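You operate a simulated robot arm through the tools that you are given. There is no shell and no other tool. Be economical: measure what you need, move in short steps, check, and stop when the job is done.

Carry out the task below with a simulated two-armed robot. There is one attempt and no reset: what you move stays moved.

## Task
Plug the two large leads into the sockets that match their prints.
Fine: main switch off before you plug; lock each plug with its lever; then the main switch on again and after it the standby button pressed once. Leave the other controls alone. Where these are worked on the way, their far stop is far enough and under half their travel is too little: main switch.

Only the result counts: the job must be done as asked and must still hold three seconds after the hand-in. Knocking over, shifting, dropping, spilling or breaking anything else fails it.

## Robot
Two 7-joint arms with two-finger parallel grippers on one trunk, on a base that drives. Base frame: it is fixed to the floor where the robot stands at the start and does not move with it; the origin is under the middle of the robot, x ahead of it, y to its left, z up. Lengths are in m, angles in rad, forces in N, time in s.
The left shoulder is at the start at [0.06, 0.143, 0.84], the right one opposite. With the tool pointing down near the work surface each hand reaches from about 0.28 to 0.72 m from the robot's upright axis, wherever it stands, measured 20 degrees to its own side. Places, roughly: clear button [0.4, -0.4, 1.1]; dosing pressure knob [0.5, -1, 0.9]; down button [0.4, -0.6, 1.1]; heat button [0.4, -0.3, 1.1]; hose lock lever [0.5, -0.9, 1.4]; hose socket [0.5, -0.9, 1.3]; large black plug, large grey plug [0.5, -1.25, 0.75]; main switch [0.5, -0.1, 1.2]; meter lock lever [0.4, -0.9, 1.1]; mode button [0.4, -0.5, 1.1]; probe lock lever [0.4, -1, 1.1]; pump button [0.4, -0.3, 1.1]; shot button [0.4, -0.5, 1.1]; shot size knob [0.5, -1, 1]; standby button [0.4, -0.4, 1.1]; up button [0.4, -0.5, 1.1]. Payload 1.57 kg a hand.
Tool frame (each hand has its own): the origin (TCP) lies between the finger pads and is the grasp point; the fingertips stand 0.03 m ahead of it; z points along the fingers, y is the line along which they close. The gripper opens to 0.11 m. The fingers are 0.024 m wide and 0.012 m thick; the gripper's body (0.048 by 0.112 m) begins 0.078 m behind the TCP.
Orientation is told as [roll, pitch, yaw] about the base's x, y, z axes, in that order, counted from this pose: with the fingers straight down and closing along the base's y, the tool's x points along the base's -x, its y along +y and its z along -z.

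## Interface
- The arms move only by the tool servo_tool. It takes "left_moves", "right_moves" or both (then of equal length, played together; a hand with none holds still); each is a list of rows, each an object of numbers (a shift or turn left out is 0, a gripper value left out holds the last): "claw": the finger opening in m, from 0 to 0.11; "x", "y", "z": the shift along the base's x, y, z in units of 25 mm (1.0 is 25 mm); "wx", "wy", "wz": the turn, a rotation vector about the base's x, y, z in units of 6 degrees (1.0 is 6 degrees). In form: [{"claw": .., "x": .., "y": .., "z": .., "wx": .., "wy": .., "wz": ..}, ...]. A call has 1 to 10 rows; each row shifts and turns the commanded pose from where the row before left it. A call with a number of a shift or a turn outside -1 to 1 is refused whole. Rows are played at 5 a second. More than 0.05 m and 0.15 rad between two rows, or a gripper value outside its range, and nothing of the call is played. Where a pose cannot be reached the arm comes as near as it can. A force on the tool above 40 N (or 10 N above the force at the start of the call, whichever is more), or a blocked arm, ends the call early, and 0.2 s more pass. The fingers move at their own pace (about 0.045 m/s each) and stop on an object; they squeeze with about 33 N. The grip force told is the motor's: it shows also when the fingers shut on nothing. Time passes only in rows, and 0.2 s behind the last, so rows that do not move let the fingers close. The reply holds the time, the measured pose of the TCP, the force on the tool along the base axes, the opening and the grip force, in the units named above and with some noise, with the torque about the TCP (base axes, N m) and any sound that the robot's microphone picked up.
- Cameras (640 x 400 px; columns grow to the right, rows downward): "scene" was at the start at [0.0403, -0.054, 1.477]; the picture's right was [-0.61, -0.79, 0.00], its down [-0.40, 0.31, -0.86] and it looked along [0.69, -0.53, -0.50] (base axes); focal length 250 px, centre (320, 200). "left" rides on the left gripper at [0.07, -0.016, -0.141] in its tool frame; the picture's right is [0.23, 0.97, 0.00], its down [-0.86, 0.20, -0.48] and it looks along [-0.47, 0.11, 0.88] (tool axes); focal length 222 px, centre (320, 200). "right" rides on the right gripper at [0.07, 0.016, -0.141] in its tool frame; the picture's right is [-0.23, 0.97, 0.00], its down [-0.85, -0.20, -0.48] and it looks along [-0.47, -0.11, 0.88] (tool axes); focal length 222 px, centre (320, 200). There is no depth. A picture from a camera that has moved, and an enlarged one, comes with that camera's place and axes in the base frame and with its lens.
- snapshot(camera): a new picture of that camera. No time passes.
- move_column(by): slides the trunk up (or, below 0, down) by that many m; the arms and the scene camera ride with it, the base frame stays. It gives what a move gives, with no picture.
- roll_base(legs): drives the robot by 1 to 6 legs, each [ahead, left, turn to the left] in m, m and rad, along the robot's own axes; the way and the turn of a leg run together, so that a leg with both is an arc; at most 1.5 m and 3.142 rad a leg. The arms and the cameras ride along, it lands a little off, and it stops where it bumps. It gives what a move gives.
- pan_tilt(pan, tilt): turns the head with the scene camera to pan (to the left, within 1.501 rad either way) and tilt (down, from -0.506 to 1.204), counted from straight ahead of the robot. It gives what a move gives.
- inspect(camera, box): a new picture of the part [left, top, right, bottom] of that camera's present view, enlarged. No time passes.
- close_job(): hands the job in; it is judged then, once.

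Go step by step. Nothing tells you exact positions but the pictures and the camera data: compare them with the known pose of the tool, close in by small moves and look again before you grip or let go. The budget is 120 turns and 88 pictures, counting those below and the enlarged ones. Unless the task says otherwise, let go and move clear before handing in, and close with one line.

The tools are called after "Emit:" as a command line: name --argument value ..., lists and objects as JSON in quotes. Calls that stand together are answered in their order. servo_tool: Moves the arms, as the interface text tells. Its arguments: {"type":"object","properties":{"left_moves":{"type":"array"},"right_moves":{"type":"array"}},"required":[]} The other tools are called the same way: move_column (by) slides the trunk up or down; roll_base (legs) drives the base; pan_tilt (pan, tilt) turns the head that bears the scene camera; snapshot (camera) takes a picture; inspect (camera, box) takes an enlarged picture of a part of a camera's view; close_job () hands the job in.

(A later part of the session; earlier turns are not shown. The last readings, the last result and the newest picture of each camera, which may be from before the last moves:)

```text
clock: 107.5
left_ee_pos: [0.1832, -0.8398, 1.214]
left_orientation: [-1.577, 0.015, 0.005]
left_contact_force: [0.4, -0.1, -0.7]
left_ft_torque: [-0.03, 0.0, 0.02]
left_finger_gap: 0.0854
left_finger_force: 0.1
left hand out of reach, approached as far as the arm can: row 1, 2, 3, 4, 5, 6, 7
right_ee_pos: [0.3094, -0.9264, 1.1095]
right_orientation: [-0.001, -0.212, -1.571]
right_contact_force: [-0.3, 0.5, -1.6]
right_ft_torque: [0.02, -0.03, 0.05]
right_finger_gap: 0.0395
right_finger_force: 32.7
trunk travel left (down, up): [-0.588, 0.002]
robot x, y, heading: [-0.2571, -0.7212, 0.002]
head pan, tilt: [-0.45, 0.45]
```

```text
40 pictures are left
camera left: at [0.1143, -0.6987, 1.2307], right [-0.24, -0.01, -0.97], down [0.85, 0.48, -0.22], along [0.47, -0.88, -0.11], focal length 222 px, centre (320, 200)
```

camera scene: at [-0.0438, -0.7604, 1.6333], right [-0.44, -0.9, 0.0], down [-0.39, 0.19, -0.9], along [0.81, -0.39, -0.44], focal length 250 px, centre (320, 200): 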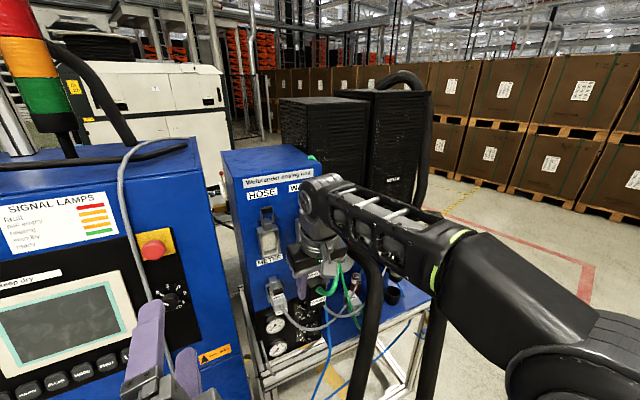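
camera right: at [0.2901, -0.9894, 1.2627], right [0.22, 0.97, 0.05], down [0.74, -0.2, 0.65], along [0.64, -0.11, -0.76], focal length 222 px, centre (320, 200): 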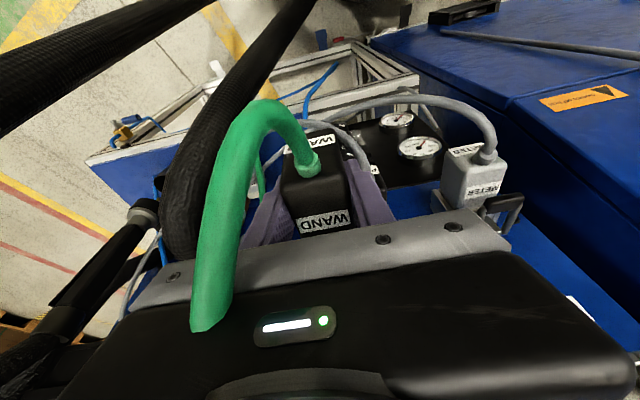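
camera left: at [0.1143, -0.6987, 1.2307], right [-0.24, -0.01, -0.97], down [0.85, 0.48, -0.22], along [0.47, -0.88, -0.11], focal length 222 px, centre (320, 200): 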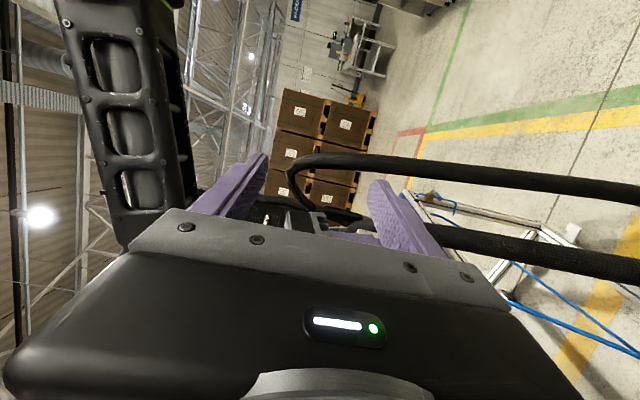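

The wrist can't hold −y at that spot, but about −50° worked freely earlier. I'll use a compromise: plug yaw −0.87, left yaw +0.70.

Emit:
servo_tool --left_moves '[{"wz": 1}, {"wz": 1}, {"wz": 1}, {"wz": 1}, {"wz": 1}, {"wz": 1}, {"wz": 0.65}, {}]' --right_moves '[{"wz": 1, "y": -0.4}, {"wz": 1, "y": -0.4}, {"wz": 1, "y": -0.4}, {"wz": 1}, {"wz": 1}, {"wz": 1}, {"wz": 0.7}, {}]'

Emit:
servo_tool --left_moves '[{"z": -0.9}, {"z": -0.9}, {"z": -0.9}, {"z": -0.9}, {"z": -0.8}, {}]'

Emit:
snapshot --camera "left"

```text
clock: 109.3
left_ee_pos: [0.1814, -0.8403, 1.2135]
left_orientation: [-1.577, 0.015, 0.698]
left_contact_force: [0.5, -0.3, 0.3]
left_ft_torque: [-0.02, -0.04, -0.05]
left_finger_gap: 0.0851
left_finger_force: 0.1
right_ee_pos: [0.3103, -0.9573, 1.1105]
right_orientation: [-0.001, -0.212, -0.868]
right_contact_force: [-0.1, 0.5, -1.3]
right_ft_torque: [0.01, 0.02, 0.01]
right_finger_gap: 0.0397
right_finger_force: 32.7
trunk travel left (down, up): [-0.588, 0.002]
robot x, y, heading: [-0.2576, -0.7179, -0.0]
head pan, tilt: [-0.45, 0.45]
```

```text
clock: 110.7
left_ee_pos: [0.1811, -0.8406, 1.1048]
left_orientation: [-1.582, 0.016, 0.696]
left_contact_force: [0.0, 0.0, 0.1]
left_ft_torque: [-0.01, -0.02, -0.01]
left_finger_gap: 0.085
left_finger_force: 0.0
right_ee_pos: [0.3089, -0.9574, 1.1111]
right_orientation: [0.0, -0.211, -0.868]
right_contact_force: [-0.5, -0.8, -1.3]
right_ft_torque: [0.04, 0.03, -0.03]
right_finger_gap: 0.0398
right_finger_force: 33.1
trunk travel left (down, up): [-0.588, 0.002]
robot x, y, heading: [-0.2602, -0.719, 0.001]
head pan, tilt: [-0.45, 0.45]
```

```text
39 pictures are left
camera left: at [0.0379, -0.777, 1.1201], right [-0.18, -0.16, -0.97], down [0.35, 0.91, -0.22], along [0.92, -0.38, -0.11], focal length 222 px, centre (320, 200)
```

left: 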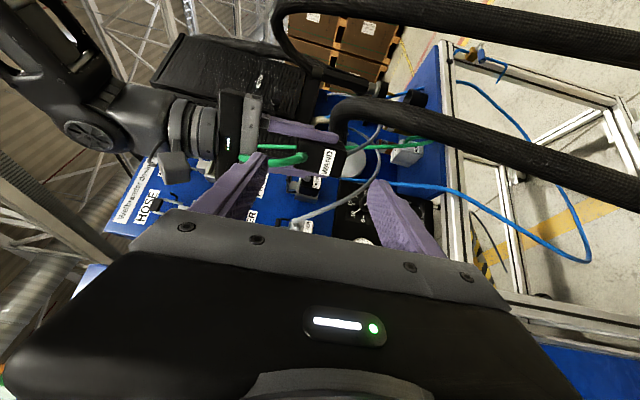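

Emit:
inspect --camera "left" --box '[210, 80, 390, 210]'

```text
3.08 times, centred on (300, 145) of left
camera zoom: at [0.0379, -0.777, 1.1201], right [-0.18, -0.16, -0.97], down [0.35, 0.91, -0.22], along [0.92, -0.38, -0.11], focal length 684 px, centre (382, 369)
```

zoom: 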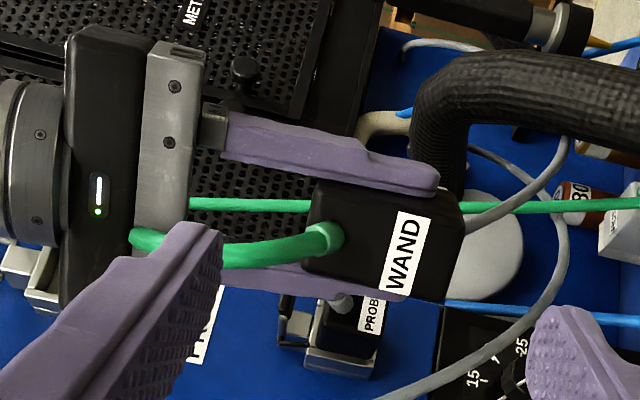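

Clear view: plug front face centre ≈[0.289,-0.938,1.100], height ≈0.061. Advance the left hand along its pointing direction.

Emit:
servo_tool --left_moves '[{"x": 0.62, "y": 0.52, "z": -0.16}, {"x": 0.644, "y": -0.765}, {"x": 0.644, "y": -0.765}, {"x": 0.644, "y": -0.765}, {"x": 0.644, "y": -0.765}, {}]'

Emit:
snapshot --camera "left"

```text
clock: 112.1
left_ee_pos: [0.2598, -0.9045, 1.1004]
left_orientation: [-1.58, 0.016, 0.693]
left_contact_force: [-0.1, -0.1, -0.2]
left_ft_torque: [0.01, 0.03, -0.02]
left_finger_gap: 0.0849
left_finger_force: 0.0
right_ee_pos: [0.31, -0.9567, 1.1103]
right_orientation: [-0.002, -0.211, -0.868]
right_contact_force: [-0.2, 0.1, -2.1]
right_ft_torque: [0.05, 0.01, 0.01]
right_finger_gap: 0.0395
right_finger_force: 32.7
trunk travel left (down, up): [-0.588, 0.002]
robot x, y, heading: [-0.259, -0.7196, 0.002]
head pan, tilt: [-0.45, 0.45]
```

```text
37 pictures are left
camera left: at [0.1175, -0.8397, 1.1154], right [-0.18, -0.16, -0.97], down [0.35, 0.91, -0.22], along [0.92, -0.38, -0.11], focal length 222 px, centre (320, 200)
```

left: 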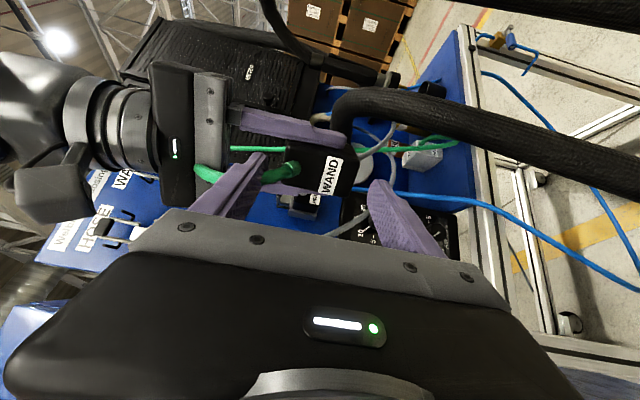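

Well aligned. Advance 66 mm more and close.

Emit:
servo_tool --left_moves '[{"x": 0.644, "y": -0.765}, {"x": 0.644, "y": -0.765}, {"x": 0.42, "y": -0.5}, {}]'

Emit:
servo_tool --left_moves '[{"claw": 0.0}, {}, {}, {}]'

Emit:
inspect --camera "left" --box '[200, 80, 440, 230]'

```text
clock: 113.1
left_ee_pos: [0.3049, -0.9528, 1.102]
left_orientation: [-1.58, 0.014, 0.693]
left_contact_force: [-0.4, 0.8, -0.8]
left_ft_torque: [0.0, -0.02, 0.0]
left_finger_gap: 0.085
left_finger_force: 0.0
right_ee_pos: [0.3103, -0.9582, 1.111]
right_orientation: [-0.001, -0.21, -0.869]
right_contact_force: [-0.1, 0.1, -2.1]
right_ft_torque: [0.01, -0.02, -0.04]
right_finger_gap: 0.0397
right_finger_force: 32.7
trunk travel left (down, up): [-0.588, 0.002]
robot x, y, heading: [-0.2569, -0.7228, 0.002]
head pan, tilt: [-0.45, 0.45]
```

```text
clock: 114.1
left_ee_pos: [0.3044, -0.9544, 1.1012]
left_orientation: [-1.578, 0.016, 0.694]
left_contact_force: [5.2, -2.8, -7.1]
left_ft_torque: [0.72, 0.21, 0.0]
left_finger_gap: 0.0677
left_finger_force: 32.4
right_ee_pos: [0.3092, -0.9574, 1.1108]
right_orientation: [0.001, -0.21, -0.868]
right_contact_force: [-4.1, 3.5, 7.7]
right_ft_torque: [-0.63, -0.17, -0.04]
right_finger_gap: 0.0397
right_finger_force: 32.6
trunk travel left (down, up): [-0.588, 0.002]
robot x, y, heading: [-0.2549, -0.7192, 0.001]
head pan, tilt: [-0.45, 0.45]
```

```text
2.67 times, centred on (320, 155) of left
camera zoom: at [0.1614, -0.8904, 1.1163], right [-0.18, -0.16, -0.97], down [0.35, 0.91, -0.22], along [0.92, -0.38, -0.11], focal length 592 px, centre (320, 320)
```

zoom: 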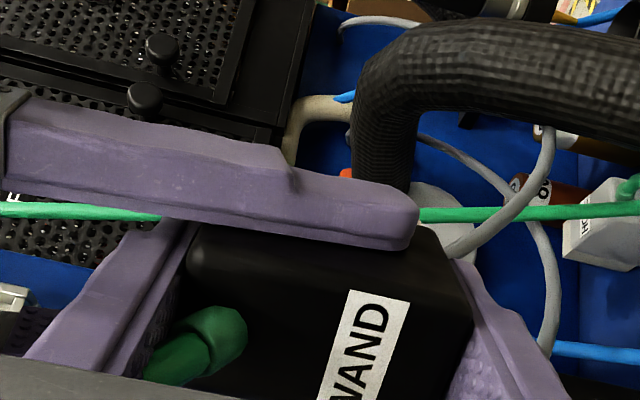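

Left holds the plug (0.068 m tall). Release with the right and lift it clear.

Emit:
servo_tool --right_moves '[{"claw": 0.07}, {}, {}, {"z": 0.6}, {"z": 1}, {"z": 1}, {"z": 1}, {"y": -1, "x": -0.3}, {"y": -1, "x": -0.3}, {"y": -1}]'

```text
clock: 116.3
left_ee_pos: [0.3036, -0.9557, 1.1004]
left_orientation: [-1.58, 0.015, 0.696]
left_contact_force: [0.7, -0.1, -1.2]
left_ft_torque: [0.0, 0.01, -0.03]
left_finger_gap: 0.0677
left_finger_force: 33.3
right_ee_pos: [0.2948, -1.0343, 1.2001]
right_orientation: [-0.001, -0.209, -0.872]
right_contact_force: [0.0, -0.3, 0.4]
right_ft_torque: [0.02, 0.01, -0.04]
right_finger_gap: 0.0701
right_finger_force: 0.0
trunk travel left (down, up): [-0.588, 0.002]
robot x, y, heading: [-0.2565, -0.7185, 0.002]
head pan, tilt: [-0.45, 0.45]
```

Transfer successful. Retract the right hand, then turn the left to point +x while lifting towards socket height.

Emit:
servo_tool --right_moves '[{"x": -1, "y": -0.5, "wz": 1}, {"x": -1, "y": -0.5, "wz": 1}, {"y": -0.5, "wz": 1}, {"wz": 1, "z": -1}, {"wz": 1, "z": -1}, {"wz": 1, "z": -1}, {"wz": 1, "z": -1}, {"wz": 1, "z": -1}, {}, {}]' --left_moves '[{}, {}, {"z": 0.6, "wz": 1, "y": 0.4}, {"z": 0.8, "wz": 1, "y": 0.4}, {"z": 0.8, "wz": 1, "y": 0.4}, {"z": 0.8, "wz": 1}, {"z": 0.8, "wz": 1}, {"z": 0.8, "wz": 1}, {"z": 0.8, "wz": 1}, {"z": 0.8, "wz": 1}]'

```text
clock: 118.7
left_ee_pos: [0.3293, -0.8964, 1.2407]
left_orientation: [-1.563, 0.004, 1.591]
left_contact_force: [-0.6, 0.6, -1.7]
left_ft_torque: [0.03, -0.01, 0.02]
left_finger_gap: 0.0679
left_finger_force: 33.1
right_ee_pos: [0.2435, -1.0706, 1.0779]
right_orientation: [-0.002, -0.211, -0.033]
right_contact_force: [-0.1, 0.2, 0.4]
right_ft_torque: [-0.05, 0.03, 0.0]
right_finger_gap: 0.0698
right_finger_force: 0.0
trunk travel left (down, up): [-0.588, 0.002]
robot x, y, heading: [-0.2578, -0.7196, -0.003]
head pan, tilt: [-0.45, 0.45]
stopped in row 10 (left hand): the arm was blocked; the commanded pose is now the measured one
```

Shift the base right by 0.1 to relax the left arm, then look at the socket alignment.

Emit:
roll_base --legs '[[0, -0.1, 0]]'

Emit:
servo_tool --left_moves '[{"z": 0.8, "y": 0.5}, {"z": 0.8, "y": 0.5}, {"z": 0.2, "y": 0.4}, {}]'

Emit:
snapshot --camera "left"

Emit:
snapshot --camera "scene"

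```text
clock: 119.9
left_ee_pos: [0.3292, -0.9968, 1.2423]
left_orientation: [-1.564, 0.003, 1.588]
left_contact_force: [0.8, -0.6, -2.4]
left_ft_torque: [-0.02, 0.01, 0.04]
left_finger_gap: 0.068
left_finger_force: 32.8
right_ee_pos: [0.244, -1.1712, 1.077]
right_orientation: [0.002, -0.211, -0.029]
right_contact_force: [-0.7, -0.7, -0.9]
right_ft_torque: [0.04, 0.04, 0.03]
right_finger_gap: 0.0702
right_finger_force: 0.0
trunk travel left (down, up): [-0.588, 0.002]
robot x, y, heading: [-0.2564, -0.8199, 0.003]
head pan, tilt: [-0.45, 0.45]
```

```text
clock: 120.9
left_ee_pos: [0.3374, -0.9504, 1.2798]
left_orientation: [-1.558, -0.006, 1.613]
left_contact_force: [0.1, 1.0, -1.7]
left_ft_torque: [-0.01, 0.01, 0.05]
left_finger_gap: 0.0679
left_finger_force: 33.2
right_ee_pos: [0.2433, -1.1692, 1.0777]
right_orientation: [-0.003, -0.211, -0.029]
right_contact_force: [-0.5, -0.2, 0.7]
right_ft_torque: [0.0, 0.04, -0.01]
right_finger_gap: 0.0702
right_finger_force: 0.0
trunk travel left (down, up): [-0.588, 0.002]
robot x, y, heading: [-0.2617, -0.816, 0.002]
head pan, tilt: [-0.45, 0.45]
```

```text
35 pictures are left
camera left: at [0.2007, -1.0261, 1.2975], right [0.0, -0.22, -0.97], down [-0.52, 0.84, -0.19], along [0.86, 0.5, -0.12], focal length 222 px, centre (320, 200)
```

left: 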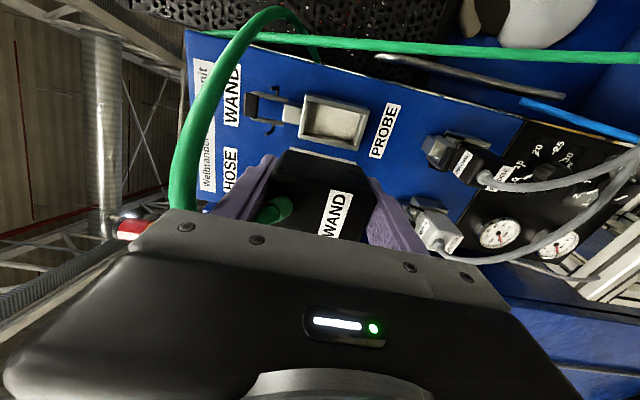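

```text
34 pictures are left
camera scene: at [-0.207, -0.858, 1.6342], right [-0.43, -0.9, 0.0], down [-0.39, 0.19, -0.9], along [0.81, -0.39, -0.44], focal length 250 px, centre (320, 200)
```

scene: 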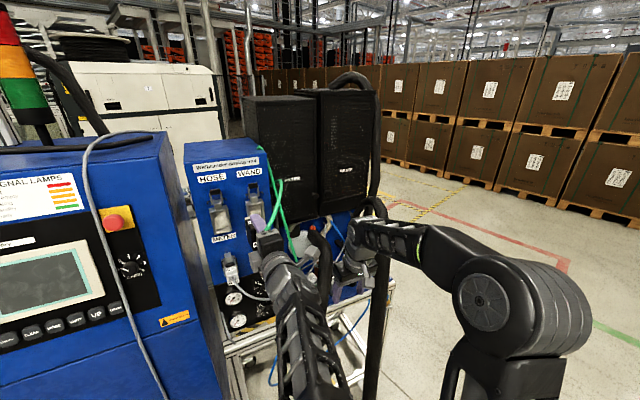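

Emit:
servo_tool --left_moves '[{"wz": -0.4, "y": -0.2}, {}]'

Emit:
inspect --camera "left" --box '[200, 70, 440, 220]'

```text
clock: 121.5
left_ee_pos: [0.3428, -0.9467, 1.2833]
left_orientation: [-1.548, 0.021, 1.581]
left_contact_force: [-0.2, 0.5, -1.4]
left_ft_torque: [-0.02, 0.06, -0.01]
left_finger_gap: 0.0677
left_finger_force: 32.6
right_ee_pos: [0.2445, -1.1692, 1.0787]
right_orientation: [-0.002, -0.211, -0.029]
right_contact_force: [-0.2, -0.3, -0.3]
right_ft_torque: [0.0, 0.0, 0.0]
right_finger_gap: 0.0696
right_finger_force: 0.2
trunk travel left (down, up): [-0.588, 0.002]
robot x, y, heading: [-0.2573, -0.8176, 0.004]
head pan, tilt: [-0.45, 0.45]
```

```text
2.67 times, centred on (320, 145) of left
camera zoom: at [0.2027, -1.0177, 1.3035], right [-0.02, -0.25, -0.97], down [-0.49, 0.85, -0.21], along [0.87, 0.47, -0.14], focal length 592 px, centre (320, 347)
```

zoom: 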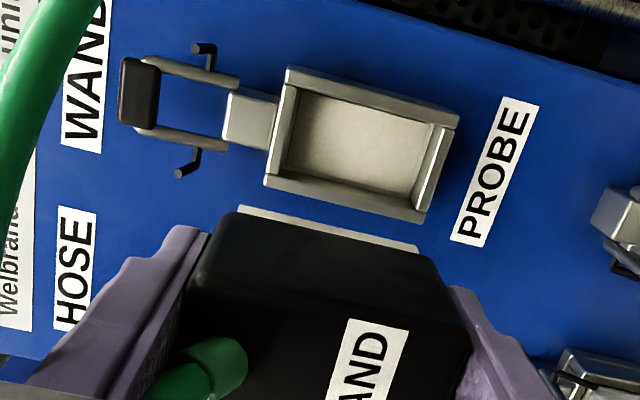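

Combining all views, the rims are at WAND ≈[0.470,-0.972,1.270] and HOSE ≈[0.470,-0.876,1.270]. Adjust the left hand to be coaxial and check.

Emit:
servo_tool --left_moves '[{"y": -0.5, "z": -0.25, "wy": -0.2, "wz": -0.1, "wx": 0.2}, {"y": -0.58, "z": -0.25, "x": 0.3}, {}]'

Emit:
inspect --camera "left" --box '[200, 70, 440, 220]'

```text
clock: 122.3
left_ee_pos: [0.3358, -0.9925, 1.2742]
left_orientation: [-1.584, -0.02, 1.534]
left_contact_force: [-0.2, -0.7, -0.6]
left_ft_torque: [-0.01, 0.03, 0.02]
left_finger_gap: 0.0678
left_finger_force: 33.1
right_ee_pos: [0.2437, -1.1687, 1.0763]
right_orientation: [-0.002, -0.211, -0.029]
right_contact_force: [-0.6, 0.5, 0.7]
right_ft_torque: [0.03, 0.0, 0.02]
right_finger_gap: 0.0703
right_finger_force: 0.0
trunk travel left (down, up): [-0.588, 0.002]
robot x, y, heading: [-0.2562, -0.8233, 0.005]
head pan, tilt: [-0.45, 0.45]
```

```text
2.67 times, centred on (320, 145) of left
camera zoom: at [0.1924, -1.0584, 1.2861], right [0.01, -0.21, -0.98], down [-0.45, 0.87, -0.19], along [0.9, 0.44, -0.09], focal length 592 px, centre (320, 347)
```

zoom: 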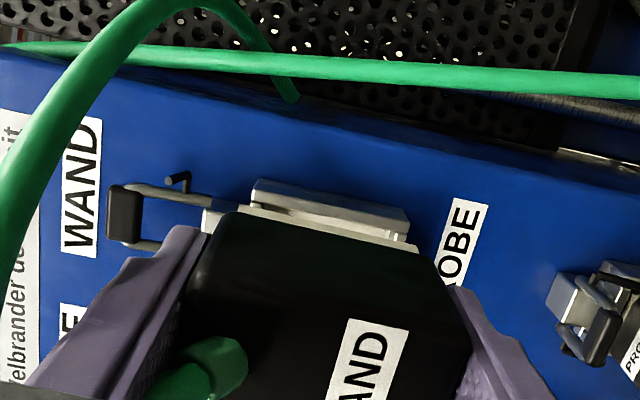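

Emit:
servo_tool --left_moves '[{}, {}]'

```text
clock: 122.9
left_ee_pos: [0.3364, -0.9912, 1.2744]
left_orientation: [-1.585, -0.016, 1.537]
left_contact_force: [-0.3, -0.7, -0.9]
left_ft_torque: [0.01, 0.02, 0.01]
left_finger_gap: 0.0676
left_finger_force: 33.3
right_ee_pos: [0.2443, -1.1702, 1.0775]
right_orientation: [-0.001, -0.212, -0.032]
right_contact_force: [-0.1, -0.4, 1.0]
right_ft_torque: [0.0, 0.0, -0.02]
right_finger_gap: 0.0699
right_finger_force: 0.1
trunk travel left (down, up): [-0.588, 0.002]
robot x, y, heading: [-0.2581, -0.8167, 0.003]
head pan, tilt: [-0.45, 0.45]
```

Emit:
servo_tool --left_moves '[{"y": 0.7, "wz": 0.32, "wy": 0.13, "wx": -0.15, "z": -0.1, "x": 0.6}, {}, {}]'

Emit:
inspect --camera "left" --box '[200, 70, 440, 220]'

```text
clock: 123.7
left_ee_pos: [0.3507, -0.9744, 1.272]
left_orientation: [-1.572, -0.002, 1.572]
left_contact_force: [-0.3, 0.1, -1.8]
left_ft_torque: [0.02, 0.03, 0.0]
left_finger_gap: 0.0677
left_finger_force: 32.9
right_ee_pos: [0.2454, -1.1691, 1.0772]
right_orientation: [-0.001, -0.211, -0.029]
right_contact_force: [0.1, -0.6, -0.1]
right_ft_torque: [0.01, 0.01, 0.0]
right_finger_gap: 0.0703
right_finger_force: 0.1
trunk travel left (down, up): [-0.588, 0.002]
robot x, y, heading: [-0.2605, -0.8153, 0.0]
head pan, tilt: [-0.45, 0.45]
```

```text
2.67 times, centred on (320, 145) of left
camera zoom: at [0.2104, -1.0453, 1.2866], right [0.0, -0.23, -0.97], down [-0.48, 0.85, -0.2], along [0.88, 0.47, -0.11], focal length 592 px, centre (320, 347)
```

zoom: 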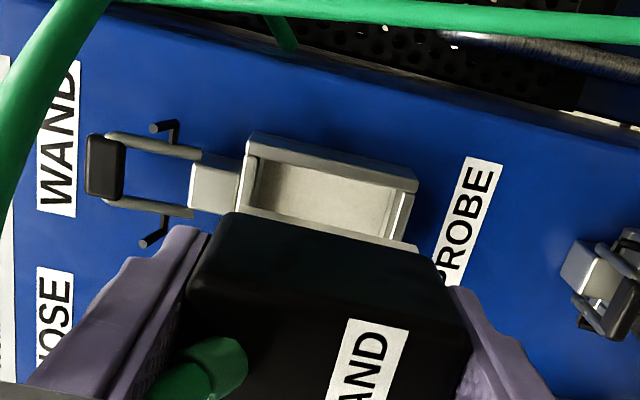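

Pose is now coaxial: socket centre (y −0.973, z 1.2687), plug at (−0.973, ≈1.270). Advance to the rim in steps.

Emit:
servo_tool --left_moves '[{"x": 0.6}, {"x": 0.6}, {"x": 0.4}, {}]'

Emit:
inspect --camera "left" --box '[200, 70, 440, 220]'

```text
clock: 124.7
left_ee_pos: [0.3908, -0.9739, 1.2712]
left_orientation: [-1.57, -0.002, 1.572]
left_contact_force: [-0.1, 0.2, -1.9]
left_ft_torque: [0.0, 0.05, 0.01]
left_finger_gap: 0.0675
left_finger_force: 32.9
right_ee_pos: [0.244, -1.1695, 1.0773]
right_orientation: [0.0, -0.212, -0.03]
right_contact_force: [-1.2, -0.1, 0.3]
right_ft_torque: [0.02, -0.02, 0.0]
right_finger_gap: 0.0699
right_finger_force: 0.1
trunk travel left (down, up): [-0.588, 0.002]
robot x, y, heading: [-0.2595, -0.8177, -0.003]
head pan, tilt: [-0.45, 0.45]
```

```text
2.67 times, centred on (320, 145) of left
camera zoom: at [0.2502, -1.0453, 1.2871], right [0.0, -0.23, -0.97], down [-0.48, 0.85, -0.2], along [0.88, 0.47, -0.11], focal length 592 px, centre (320, 347)
```

zoom: 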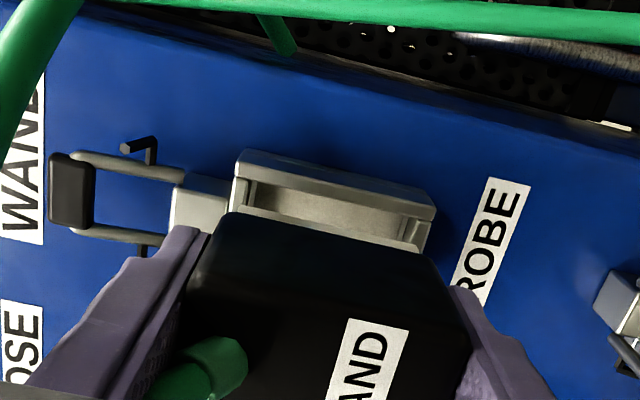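

Emit:
servo_tool --left_moves '[{"x": 0.4}, {"x": 0.4}, {}]'

Emit:
inspect --camera "left" --box '[220, 100, 400, 212]'

```text
clock: 125.5
left_ee_pos: [0.4115, -0.9742, 1.2721]
left_orientation: [-1.571, -0.001, 1.572]
left_contact_force: [0.2, -0.5, -1.5]
left_ft_torque: [0.02, 0.02, 0.01]
left_finger_gap: 0.0676
left_finger_force: 32.8
right_ee_pos: [0.2442, -1.1692, 1.0775]
right_orientation: [-0.002, -0.212, -0.029]
right_contact_force: [0.0, -0.5, -0.4]
right_ft_torque: [-0.02, 0.03, -0.01]
right_finger_gap: 0.0698
right_finger_force: 0.1
trunk travel left (down, up): [-0.588, 0.002]
robot x, y, heading: [-0.2578, -0.8189, -0.004]
head pan, tilt: [-0.45, 0.45]
```

```text
3.56 times, centred on (310, 156) of left
camera zoom: at [0.2707, -1.0458, 1.2874], right [0.0, -0.23, -0.97], down [-0.48, 0.86, -0.2], along [0.88, 0.47, -0.11], focal length 790 px, centre (356, 356)
```

zoom: 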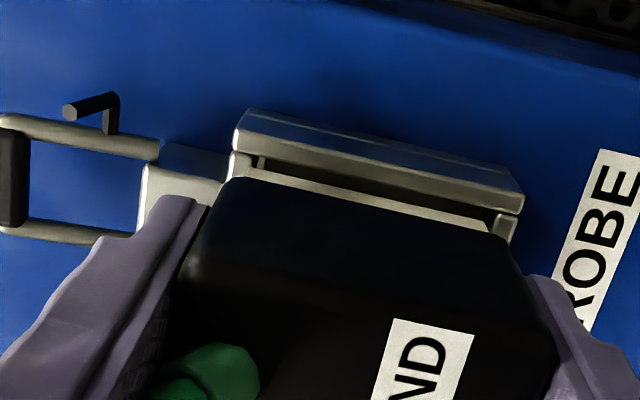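

The contact block is at the mouth and looks centred. Push in gently.

Emit:
servo_tool --left_moves '[{"x": 0.3}, {"x": 0.3}, {"x": 0.3}, {}]'

Emit:
inspect --camera "left" --box '[220, 100, 400, 212]'

```text
clock: 126.5
left_ee_pos: [0.4313, -0.977, 1.2718]
left_orientation: [-1.571, -0.001, 1.571]
left_contact_force: [-27.1, 2.4, -14.6]
left_ft_torque: [-0.07, 0.48, -0.11]
left_finger_gap: 0.0677
left_finger_force: 32.8
right_ee_pos: [0.2404, -1.1692, 1.0786]
right_orientation: [-0.001, -0.213, -0.03]
right_contact_force: [0.0, -0.5, 0.0]
right_ft_torque: [0.0, 0.0, 0.0]
right_finger_gap: 0.0699
right_finger_force: 0.1
trunk travel left (down, up): [-0.588, 0.002]
robot x, y, heading: [-0.2591, -0.8196, 0.0]
head pan, tilt: [-0.45, 0.45]
```

```text
3.56 times, centred on (310, 156) of left
camera zoom: at [0.2902, -1.047, 1.2869], right [0.0, -0.23, -0.97], down [-0.48, 0.86, -0.2], along [0.88, 0.47, -0.11], focal length 790 px, centre (356, 356)
```

zoom: 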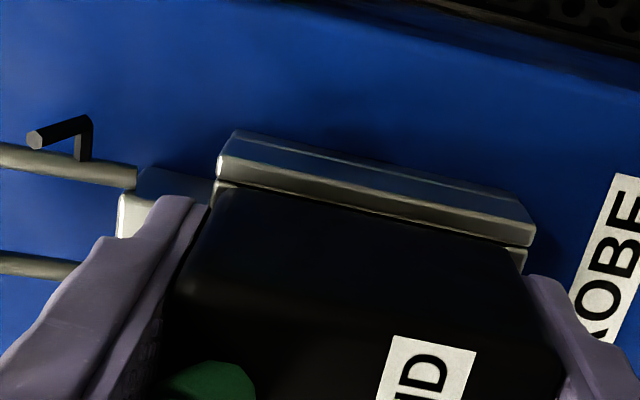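

Contact at 27 N with a downward push on the tool; I'll ease z down 1 mm and press a little further to see whether it seats.

Emit:
servo_tool --left_moves '[{"z": -0.06}, {"x": 0.15, "y": 0.05}, {"x": 0.15}, {}]'

```text
clock: 127.2
left_ee_pos: [0.4328, -0.9773, 1.2702]
left_orientation: [-1.571, -0.001, 1.568]
left_contact_force: [-17.4, 3.1, -0.8]
left_ft_torque: [0.1, 0.31, 0.15]
left_finger_gap: 0.0678
left_finger_force: 32.6
right_ee_pos: [0.2418, -1.1685, 1.0787]
right_orientation: [-0.002, -0.216, -0.029]
right_contact_force: [0.3, 0.3, -0.4]
right_ft_torque: [0.0, 0.01, 0.02]
right_finger_gap: 0.0699
right_finger_force: 0.1
trunk travel left (down, up): [-0.588, 0.002]
robot x, y, heading: [-0.2577, -0.8189, 0.003]
head pan, tilt: [-0.45, 0.45]
stopped in row 3 (left hand): the force on the tool passed its limit at 77 N (the readings are from after the stop); the commanded pose is now the measured one
```

Hard stop at x=0.433, where the body meets the rim — it looks seated. Verify from the scene camera.

Emit:
inspect --camera "scene" --box '[170, 150, 310, 260]'

Emit:
inspect --camera "left" --box '[180, 90, 420, 230]'

```text
3.64 times, centred on (240, 205) of scene
camera zoom: at [-0.2108, -0.8568, 1.6346], right [-0.43, -0.9, 0.0], down [-0.39, 0.19, -0.9], along [0.81, -0.39, -0.43], focal length 909 px, centre (611, 182)
```

zoom: 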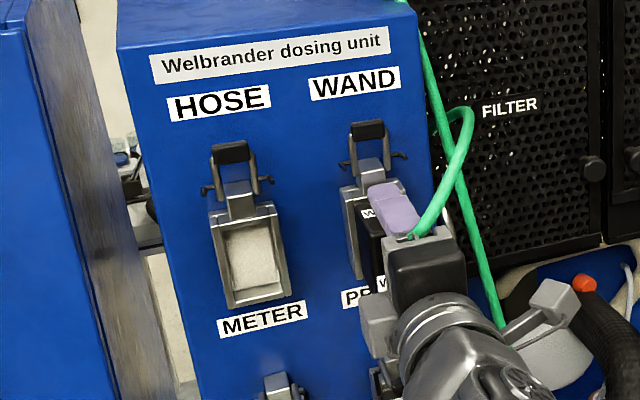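

```text
2.67 times, centred on (300, 160) of left
camera zoom: at [0.293, -1.0464, 1.2869], right [0.0, -0.23, -0.97], down [-0.47, 0.86, -0.2], along [0.88, 0.46, -0.11], focal length 592 px, centre (373, 307)
```

zoom: 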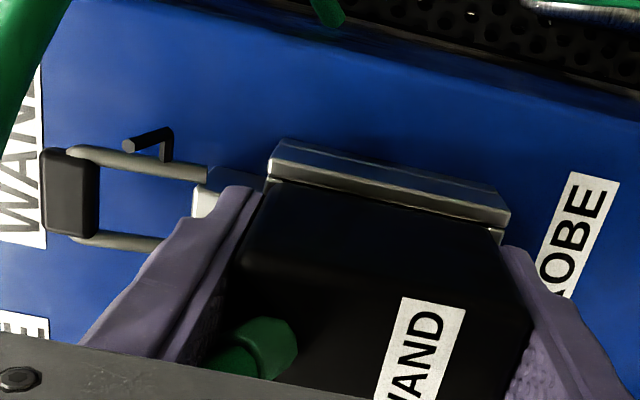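

Seated: the body sits flush on the rim. Open slightly, back straight out and check that it stays.

Emit:
servo_tool --left_moves '[{"claw": 0.084}, {}, {}, {"x": -1}, {"x": -1}, {"x": -1}, {"x": -0.5}, {}]'

Emit:
inspect --camera "left" --box '[180, 60, 420, 210]'

```text
clock: 128.9
left_ee_pos: [0.3491, -0.9765, 1.2691]
left_orientation: [-1.57, -0.001, 1.568]
left_contact_force: [-0.4, -0.2, 0.6]
left_ft_torque: [0.02, 0.01, 0.0]
left_finger_gap: 0.0841
left_finger_force: 0.1
right_ee_pos: [0.2443, -1.1688, 1.0783]
right_orientation: [-0.004, -0.209, -0.029]
right_contact_force: [0.2, 0.1, 0.1]
right_ft_torque: [-0.03, -0.03, -0.01]
right_finger_gap: 0.0699
right_finger_force: 0.0
trunk travel left (down, up): [-0.588, 0.002]
robot x, y, heading: [-0.2609, -0.8196, -0.001]
head pan, tilt: [-0.45, 0.45]
```

```text
2.67 times, centred on (300, 135) of left
camera zoom: at [0.2088, -1.047, 1.2852], right [0.0, -0.23, -0.97], down [-0.48, 0.86, -0.2], along [0.88, 0.46, -0.11], focal length 592 px, centre (373, 373)
```

zoom: 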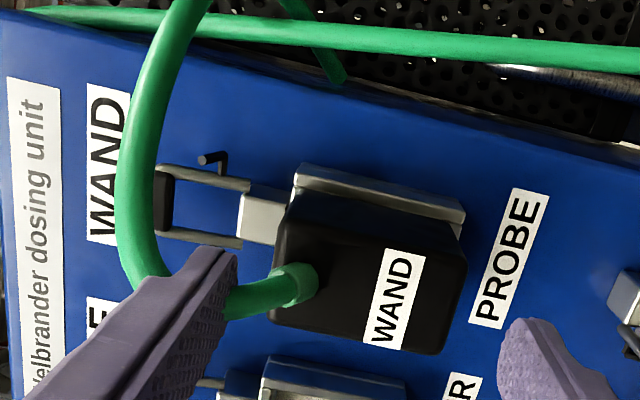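

The plug stays. Now close the fingers, rise above the lever handle (≈[0.466,-0.973,1.360]), move over it, and press down.

Emit:
servo_tool --left_moves '[{"z": 1, "claw": 0.0}, {"z": 1}, {"z": 1}, {"z": 1}, {"z": 1}, {"z": 0.2}, {}]'

Emit:
servo_tool --left_moves '[{"x": 1, "y": 0.1}, {"x": 1}, {"x": 1}, {"x": 0.8}, {}]'

Emit:
snapshot --camera "left"

```text
clock: 130.6
left_ee_pos: [0.3494, -0.9758, 1.4006]
left_orientation: [-1.569, -0.001, 1.567]
left_contact_force: [0.0, -0.8, -0.2]
left_ft_torque: [-0.01, 0.0, -0.02]
left_finger_gap: 0.0
left_finger_force: 21.7
right_ee_pos: [0.2442, -1.1701, 1.077]
right_orientation: [-0.003, -0.211, -0.03]
right_contact_force: [-0.5, 0.0, 0.8]
right_ft_torque: [0.01, 0.01, -0.01]
right_finger_gap: 0.07
right_finger_force: 0.0
trunk travel left (down, up): [-0.588, 0.002]
robot x, y, heading: [-0.2618, -0.8208, -0.001]
head pan, tilt: [-0.45, 0.45]
```

```text
clock: 131.8
left_ee_pos: [0.4432, -0.9738, 1.4007]
left_orientation: [-1.569, -0.002, 1.568]
left_contact_force: [-0.5, 0.5, 0.3]
left_ft_torque: [-0.03, -0.01, -0.01]
left_finger_gap: 0.0
left_finger_force: 21.7
right_ee_pos: [0.2434, -1.1697, 1.0779]
right_orientation: [-0.002, -0.211, -0.03]
right_contact_force: [-0.3, -0.2, 0.1]
right_ft_torque: [0.0, 0.05, -0.01]
right_finger_gap: 0.0698
right_finger_force: 0.1
trunk travel left (down, up): [-0.588, 0.002]
robot x, y, heading: [-0.262, -0.819, -0.002]
head pan, tilt: [-0.45, 0.45]
```

```text
24 pictures are left
camera left: at [0.3031, -1.043, 1.415], right [0.0, -0.23, -0.97], down [-0.48, 0.86, -0.2], along [0.88, 0.46, -0.11], focal length 222 px, centre (320, 200)
```

left: 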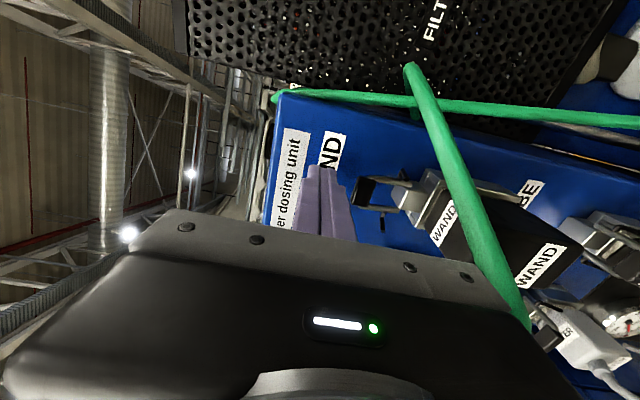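

Handle ≈[0.470,-0.973,1.359]; fingertips need ~12 mm more. Then press down in small steps.

Emit:
servo_tool --left_moves '[{"x": 0.5}, {"z": -0.5}, {"z": -0.3}, {"z": -0.3}, {"z": -0.3}, {}]'

Emit:
inspect --camera "left" --box '[240, 100, 480, 250]'

```text
clock: 133.0
left_ee_pos: [0.455, -0.9734, 1.3817]
left_orientation: [-1.592, 0.004, 1.565]
left_contact_force: [-0.5, -0.6, 16.1]
left_ft_torque: [0.19, -0.12, 0.05]
left_finger_gap: 0.0001
left_finger_force: 21.1
right_ee_pos: [0.2441, -1.1693, 1.0766]
right_orientation: [-0.001, -0.21, -0.03]
right_contact_force: [0.6, -0.3, 0.3]
right_ft_torque: [0.02, 0.04, 0.01]
right_finger_gap: 0.07
right_finger_force: 0.0
trunk travel left (down, up): [-0.588, 0.002]
robot x, y, heading: [-0.2549, -0.818, -0.001]
head pan, tilt: [-0.45, 0.45]
stopped in row 6 (left hand): the force on the tool passed its limit at 42 N (the readings are from after the stop); the commanded pose is now the measured one
```

```text
2.67 times, centred on (360, 175) of left
camera zoom: at [0.3138, -1.0433, 1.3939], right [0.02, -0.23, -0.97], down [-0.47, 0.86, -0.21], along [0.88, 0.46, -0.09], focal length 592 px, centre (213, 267)
```

zoom: 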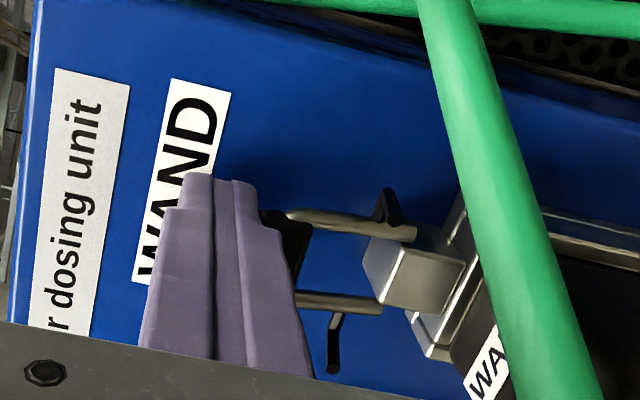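

Pressing down doesn't turn it (lever is upright over its pivot). I'll instead grip the handle bar by its ends (closing along y), which lets it pivot, and swing it forward-down. Back off and roll the hand.

Emit:
servo_tool --left_moves '[{"z": 0.8}, {"x": -1, "wx": 1}, {"x": -1, "wx": 1}, {"x": -1, "wx": 1}, {"wx": 1}, {"wx": 1}, {"wx": 1}, {"wx": 1}, {"wx": 1}, {"wx": 1}]'

Emit:
servo_tool --left_moves '[{"wx": 1, "claw": 0.065}, {"wx": 1}, {"wx": 1}, {"wx": 1}, {"wx": 1}, {"wx": 1}, {}]'

```text
clock: 135.2
left_ee_pos: [0.381, -0.9741, 1.396]
left_orientation: [-1.577, -0.943, 1.563]
left_contact_force: [-1.0, -0.4, 0.2]
left_ft_torque: [-0.02, -0.01, 0.03]
left_finger_gap: 0.0
left_finger_force: 20.8
right_ee_pos: [0.2442, -1.1695, 1.0776]
right_orientation: [-0.001, -0.211, -0.031]
right_contact_force: [0.1, -0.2, -0.2]
right_ft_torque: [0.0, 0.01, 0.03]
right_finger_gap: 0.0704
right_finger_force: 0.0
trunk travel left (down, up): [-0.588, 0.002]
robot x, y, heading: [-0.2573, -0.8184, 0.004]
head pan, tilt: [-0.45, 0.45]
```

```text
clock: 136.8
left_ee_pos: [0.3808, -0.9737, 1.3965]
left_orientation: [-0.199, -1.566, 0.186]
left_contact_force: [-0.4, 0.0, -0.4]
left_ft_torque: [0.0, 0.01, -0.01]
left_finger_gap: 0.065
left_finger_force: 0.2
right_ee_pos: [0.2432, -1.1702, 1.0775]
right_orientation: [-0.003, -0.211, -0.029]
right_contact_force: [0.6, 0.4, -0.3]
right_ft_torque: [-0.02, -0.01, 0.0]
right_finger_gap: 0.07
right_finger_force: 0.0
trunk travel left (down, up): [-0.588, 0.002]
robot x, y, heading: [-0.2605, -0.8192, 0.002]
head pan, tilt: [-0.45, 0.45]
```

Emit:
servo_tool --left_moves '[{"z": -0.75}, {"z": -0.7}, {"x": 0.5}, {}]'

Emit:
inspect --camera "left" --box '[200, 60, 440, 210]'

```text
clock: 137.8
left_ee_pos: [0.3914, -0.9758, 1.3584]
left_orientation: [-0.363, -1.565, 0.348]
left_contact_force: [-0.2, -0.6, -0.7]
left_ft_torque: [0.0, -0.03, -0.02]
left_finger_gap: 0.065
left_finger_force: 0.1
right_ee_pos: [0.2439, -1.1693, 1.0777]
right_orientation: [-0.001, -0.21, -0.031]
right_contact_force: [0.4, 0.6, 0.3]
right_ft_torque: [-0.01, 0.0, 0.03]
right_finger_gap: 0.0698
right_finger_force: 0.0
trunk travel left (down, up): [-0.588, 0.002]
robot x, y, heading: [-0.2553, -0.8196, 0.0]
head pan, tilt: [-0.45, 0.45]
```

```text
2.67 times, centred on (320, 135) of left
camera zoom: at [0.2515, -0.9898, 1.2898], right [0.01, 0.97, -0.23], down [-0.47, 0.21, 0.86], along [0.88, 0.1, 0.46], focal length 592 px, centre (320, 373)
```

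zoom: 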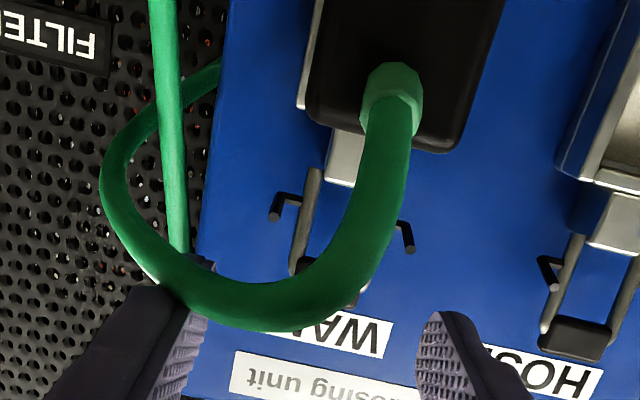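

Handle ≈[0.470,-0.972,1.364], between the fingers. Advance, then close on its ends.

Emit:
servo_tool --left_moves '[{"x": 0.9, "z": 0.15, "y": 0.1}, {"x": 0.9}, {"x": 0.7}, {}, {"claw": 0.0}, {}, {}, {}]'

```text
clock: 139.6
left_ee_pos: [0.4556, -0.9722, 1.3649]
left_orientation: [-0.362, -1.566, 0.352]
left_contact_force: [0.7, 0.9, -0.1]
left_ft_torque: [-0.01, -0.06, 0.02]
left_finger_gap: 0.0294
left_finger_force: 30.8
right_ee_pos: [0.2443, -1.1698, 1.0767]
right_orientation: [-0.001, -0.211, -0.03]
right_contact_force: [-0.3, 1.2, 0.8]
right_ft_torque: [0.01, 0.0, -0.01]
right_finger_gap: 0.0698
right_finger_force: 0.1
trunk travel left (down, up): [-0.588, 0.002]
robot x, y, heading: [-0.2566, -0.8198, -0.001]
head pan, tilt: [-0.45, 0.45]
```

Handle gripped (0.029 m). Swing it along the arc forward and down.

Emit:
servo_tool --left_moves '[{"x": -0.42, "z": -0.2}, {"x": -0.34, "z": -0.33}, {}]'

```text
clock: 140.4
left_ee_pos: [0.4382, -0.9723, 1.353]
left_orientation: [-1.139, -1.566, 1.124]
left_contact_force: [22.3, -1.5, 25.0]
left_ft_torque: [0.01, -1.42, -0.04]
left_finger_gap: 0.0301
left_finger_force: 39.8
right_ee_pos: [0.2447, -1.1694, 1.0769]
right_orientation: [-0.002, -0.21, -0.029]
right_contact_force: [0.5, -0.3, 0.6]
right_ft_torque: [0.01, 0.02, -0.01]
right_finger_gap: 0.0701
right_finger_force: 0.0
trunk travel left (down, up): [-0.588, 0.002]
robot x, y, heading: [-0.2626, -0.818, -0.002]
head pan, tilt: [-0.45, 0.45]
```

It moves, with tangential resistance; continue the arc letting the hand pitch follow a bit.

Emit:
servo_tool --left_moves '[{"x": -0.2, "z": -0.3, "wy": -1}, {"x": -0.15, "z": -0.35, "wy": -1}, {}]'

Emit:
inspect --camera "scene" --box '[170, 150, 310, 260]'

```text
clock: 141.2
left_ee_pos: [0.4265, -0.9712, 1.3366]
left_orientation: [3.14, -1.361, 3.129]
left_contact_force: [9.3, 0.1, 22.0]
left_ft_torque: [0.03, -1.05, -0.1]
left_finger_gap: 0.03
left_finger_force: 39.8
right_ee_pos: [0.2435, -1.1685, 1.0777]
right_orientation: [-0.004, -0.212, -0.03]
right_contact_force: [0.1, -0.5, -0.6]
right_ft_torque: [-0.04, -0.03, 0.02]
right_finger_gap: 0.0699
right_finger_force: 0.0
trunk travel left (down, up): [-0.588, 0.002]
robot x, y, heading: [-0.2582, -0.8165, 0.001]
head pan, tilt: [-0.45, 0.45]
```

```text
3.64 times, centred on (240, 205) of scene
camera zoom: at [-0.2084, -0.8575, 1.6342], right [-0.43, -0.9, 0.0], down [-0.39, 0.19, -0.9], along [0.81, -0.39, -0.43], focal length 909 px, centre (611, 182)
```

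zoom: 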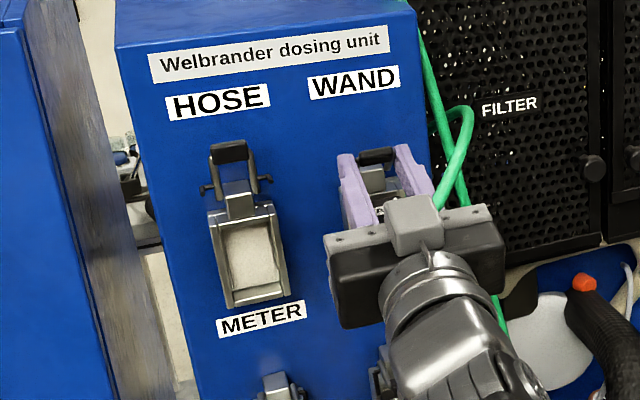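

The handle has swung forward. Continue down to its stop.

Emit:
servo_tool --left_moves '[{"x": -0.03, "z": -0.3, "wy": -0.8}, {"z": -0.3, "wy": -0.8}, {"z": -0.25, "wy": -0.5}, {}]'

```text
clock: 142.0
left_ee_pos: [0.4217, -0.9718, 1.3223]
left_orientation: [3.139, -1.145, 3.129]
left_contact_force: [-14.8, 3.2, 5.0]
left_ft_torque: [-0.13, 1.06, -0.06]
left_finger_gap: 0.0299
left_finger_force: 39.1
right_ee_pos: [0.2408, -1.1702, 1.0782]
right_orientation: [0.0, -0.214, -0.03]
right_contact_force: [0.4, 0.5, 0.4]
right_ft_torque: [-0.01, 0.0, 0.01]
right_finger_gap: 0.0699
right_finger_force: 0.1
trunk travel left (down, up): [-0.588, 0.002]
robot x, y, heading: [-0.2585, -0.8208, 0.004]
head pan, tilt: [-0.45, 0.45]
stopped in row 3 (left hand): the force on the tool passed its limit at 42 N (the readings are from after the stop); the commanded pose is now the measured one
```

Stop reached. Release, back out and check the lever.

Emit:
servo_tool --left_moves '[{"claw": 0.06}, {}, {"x": -0.9, "z": -0.0}, {"x": -1}, {"x": -1, "wy": 1}, {"wy": 1}, {"wy": 1}, {"wy": 1}, {}]'

Emit:
inspect --camera "scene" --box '[170, 150, 310, 260]'

```text
clock: 144.0
left_ee_pos: [0.3519, -0.9734, 1.3194]
left_orientation: [-1.048, -1.567, 1.036]
left_contact_force: [-0.5, 0.2, 0.1]
left_ft_torque: [-0.01, 0.0, 0.0]
left_finger_gap: 0.06
left_finger_force: 0.0
right_ee_pos: [0.2431, -1.1697, 1.0771]
right_orientation: [-0.002, -0.21, -0.032]
right_contact_force: [-0.4, 0.0, 0.1]
right_ft_torque: [0.02, -0.06, 0.02]
right_finger_gap: 0.0701
right_finger_force: 0.1
trunk travel left (down, up): [-0.588, 0.002]
robot x, y, heading: [-0.2627, -0.8141, -0.001]
head pan, tilt: [-0.45, 0.45]
```

```text
3.64 times, centred on (240, 205) of scene
camera zoom: at [-0.2078, -0.8586, 1.6342], right [-0.44, -0.9, 0.0], down [-0.39, 0.19, -0.9], along [0.81, -0.39, -0.44], focal length 909 px, centre (611, 182)
```

zoom: 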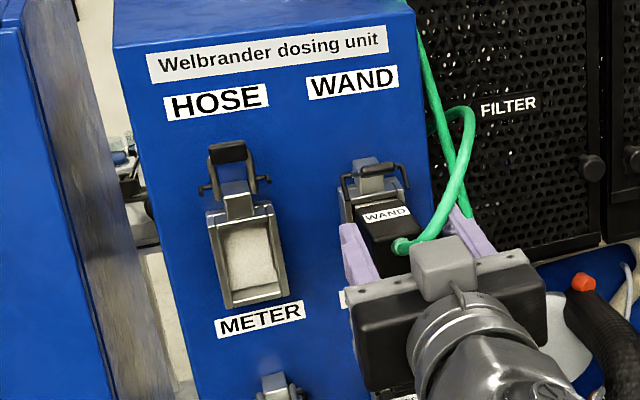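

WAND is plugged and its lever locked. To avoid another handover, I'll test how high the right hand reaches with a bit more pitch.

Emit:
servo_tool --right_moves '[{"wy": -0.9, "x": -0.3, "z": 1}, {"wy": -0.9, "x": -0.3, "z": 1}, {"z": 1}, {"z": 1}, {"z": 1}, {"z": 1}, {"z": 1}, {"z": 1}, {"z": 1}, {}]'

```text
clock: 146.2
left_ee_pos: [0.3528, -0.9723, 1.3203]
left_orientation: [-1.222, -1.569, 1.207]
left_contact_force: [0.1, 0.9, -0.3]
left_ft_torque: [0.01, 0.0, 0.01]
left_finger_gap: 0.0595
left_finger_force: 0.2
right_ee_pos: [0.2263, -1.1711, 1.302]
right_orientation: [0.004, -0.398, -0.032]
right_contact_force: [0.5, -1.0, 0.0]
right_ft_torque: [0.01, 0.01, 0.0]
right_finger_gap: 0.0702
right_finger_force: 0.0
trunk travel left (down, up): [-0.588, 0.002]
robot x, y, heading: [-0.2603, -0.8187, -0.001]
head pan, tilt: [-0.45, 0.45]
```

Pitch −0.4 reaches 1.30, so the right hand can insert HOSE directly. First stow the left hand pointing down, on the left, before driving in.

Emit:
servo_tool --left_moves '[{"x": -1}, {"x": -1, "y": 1}, {"x": -1, "y": 1, "wy": 1}, {"y": 1, "wy": 1}, {"y": 1, "wy": 1}, {"y": 1, "wy": 1}, {"y": 1, "wy": 1}, {"y": 1, "wy": 1}, {"y": 1, "wy": 1}, {"y": 1, "wy": 1}]' --right_moves '[{"x": -1}, {"x": -1}, {"x": -1}, {"x": -0.5, "wy": 0.6}, {}, {}, {}, {}, {}, {}]'

Emit:
servo_tool --left_moves '[{"wy": 1, "z": -0.5}, {"wy": 1, "z": -0.5}, {"wy": 1, "z": -0.5}, {"wy": 1, "z": -0.5}, {"wy": 1, "z": -0.5}, {"wy": 1, "z": -0.5}, {"x": -0.5}, {"x": -0.5}, {}]'

```text
clock: 146.9
left_ee_pos: [0.3497, -0.8282, 1.2832]
left_orientation: [0.12, -1.441, 0.072]
left_contact_force: [0.1, -0.3, 0.4]
left_ft_torque: [0.01, 0.04, -0.04]
left_finger_gap: 0.0601
left_finger_force: 0.0
right_ee_pos: [0.1615, -1.1685, 1.3039]
right_orientation: [0.003, -0.402, -0.031]
right_contact_force: [-0.4, 0.6, 0.0]
right_ft_torque: [0.04, 0.01, -0.01]
right_finger_gap: 0.0699
right_finger_force: 0.0
trunk travel left (down, up): [-0.588, 0.002]
robot x, y, heading: [-0.2584, -0.8152, 0.002]
head pan, tilt: [-0.45, 0.45]
stopped in row 3 (left hand): the arm was blocked; the commanded pose is now the measured one
```

```text
clock: 148.9
left_ee_pos: [0.3257, -0.8278, 1.2087]
left_orientation: [0.183, -0.814, 0.01]
left_contact_force: [0.5, 0.6, 0.0]
left_ft_torque: [0.01, -0.02, 0.0]
left_finger_gap: 0.0601
left_finger_force: 0.0
right_ee_pos: [0.1615, -1.1712, 1.3031]
right_orientation: [0.005, -0.401, -0.035]
right_contact_force: [0.1, 0.2, 0.0]
right_ft_torque: [0.01, -0.01, -0.03]
right_finger_gap: 0.0701
right_finger_force: 0.1
trunk travel left (down, up): [-0.588, 0.002]
robot x, y, heading: [-0.2614, -0.8186, 0.002]
head pan, tilt: [-0.45, 0.45]
```

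Emit:
servo_tool --left_moves '[{"y": 1, "wy": 1}, {"y": 1, "wy": 1}, {"y": 1, "wy": 1, "x": -0.5}, {"y": 1, "wy": 1, "x": -1}, {"y": 1, "wy": 1, "x": -1}, {"y": 1, "wy": 1, "x": -1}, {"y": 1, "wy": 1, "x": -1}, {"y": 0.5, "x": -1}, {"x": -1}, {}]'

```text
clock: 151.1
left_ee_pos: [0.1602, -0.6387, 1.1962]
left_orientation: [0.188, -0.081, 0.009]
left_contact_force: [0.1, 0.2, 0.5]
left_ft_torque: [0.0, -0.02, -0.02]
left_finger_gap: 0.06
left_finger_force: 0.1
left hand out of reach, approached as far as the arm can: row 7
right_ee_pos: [0.1631, -1.1701, 1.3037]
right_orientation: [0.004, -0.4, -0.032]
right_contact_force: [0.2, -0.6, -0.6]
right_ft_torque: [-0.03, 0.0, 0.0]
right_finger_gap: 0.0701
right_finger_force: 0.0
trunk travel left (down, up): [-0.588, 0.002]
robot x, y, heading: [-0.2558, -0.819, -0.007]
head pan, tilt: [-0.45, 0.45]
```

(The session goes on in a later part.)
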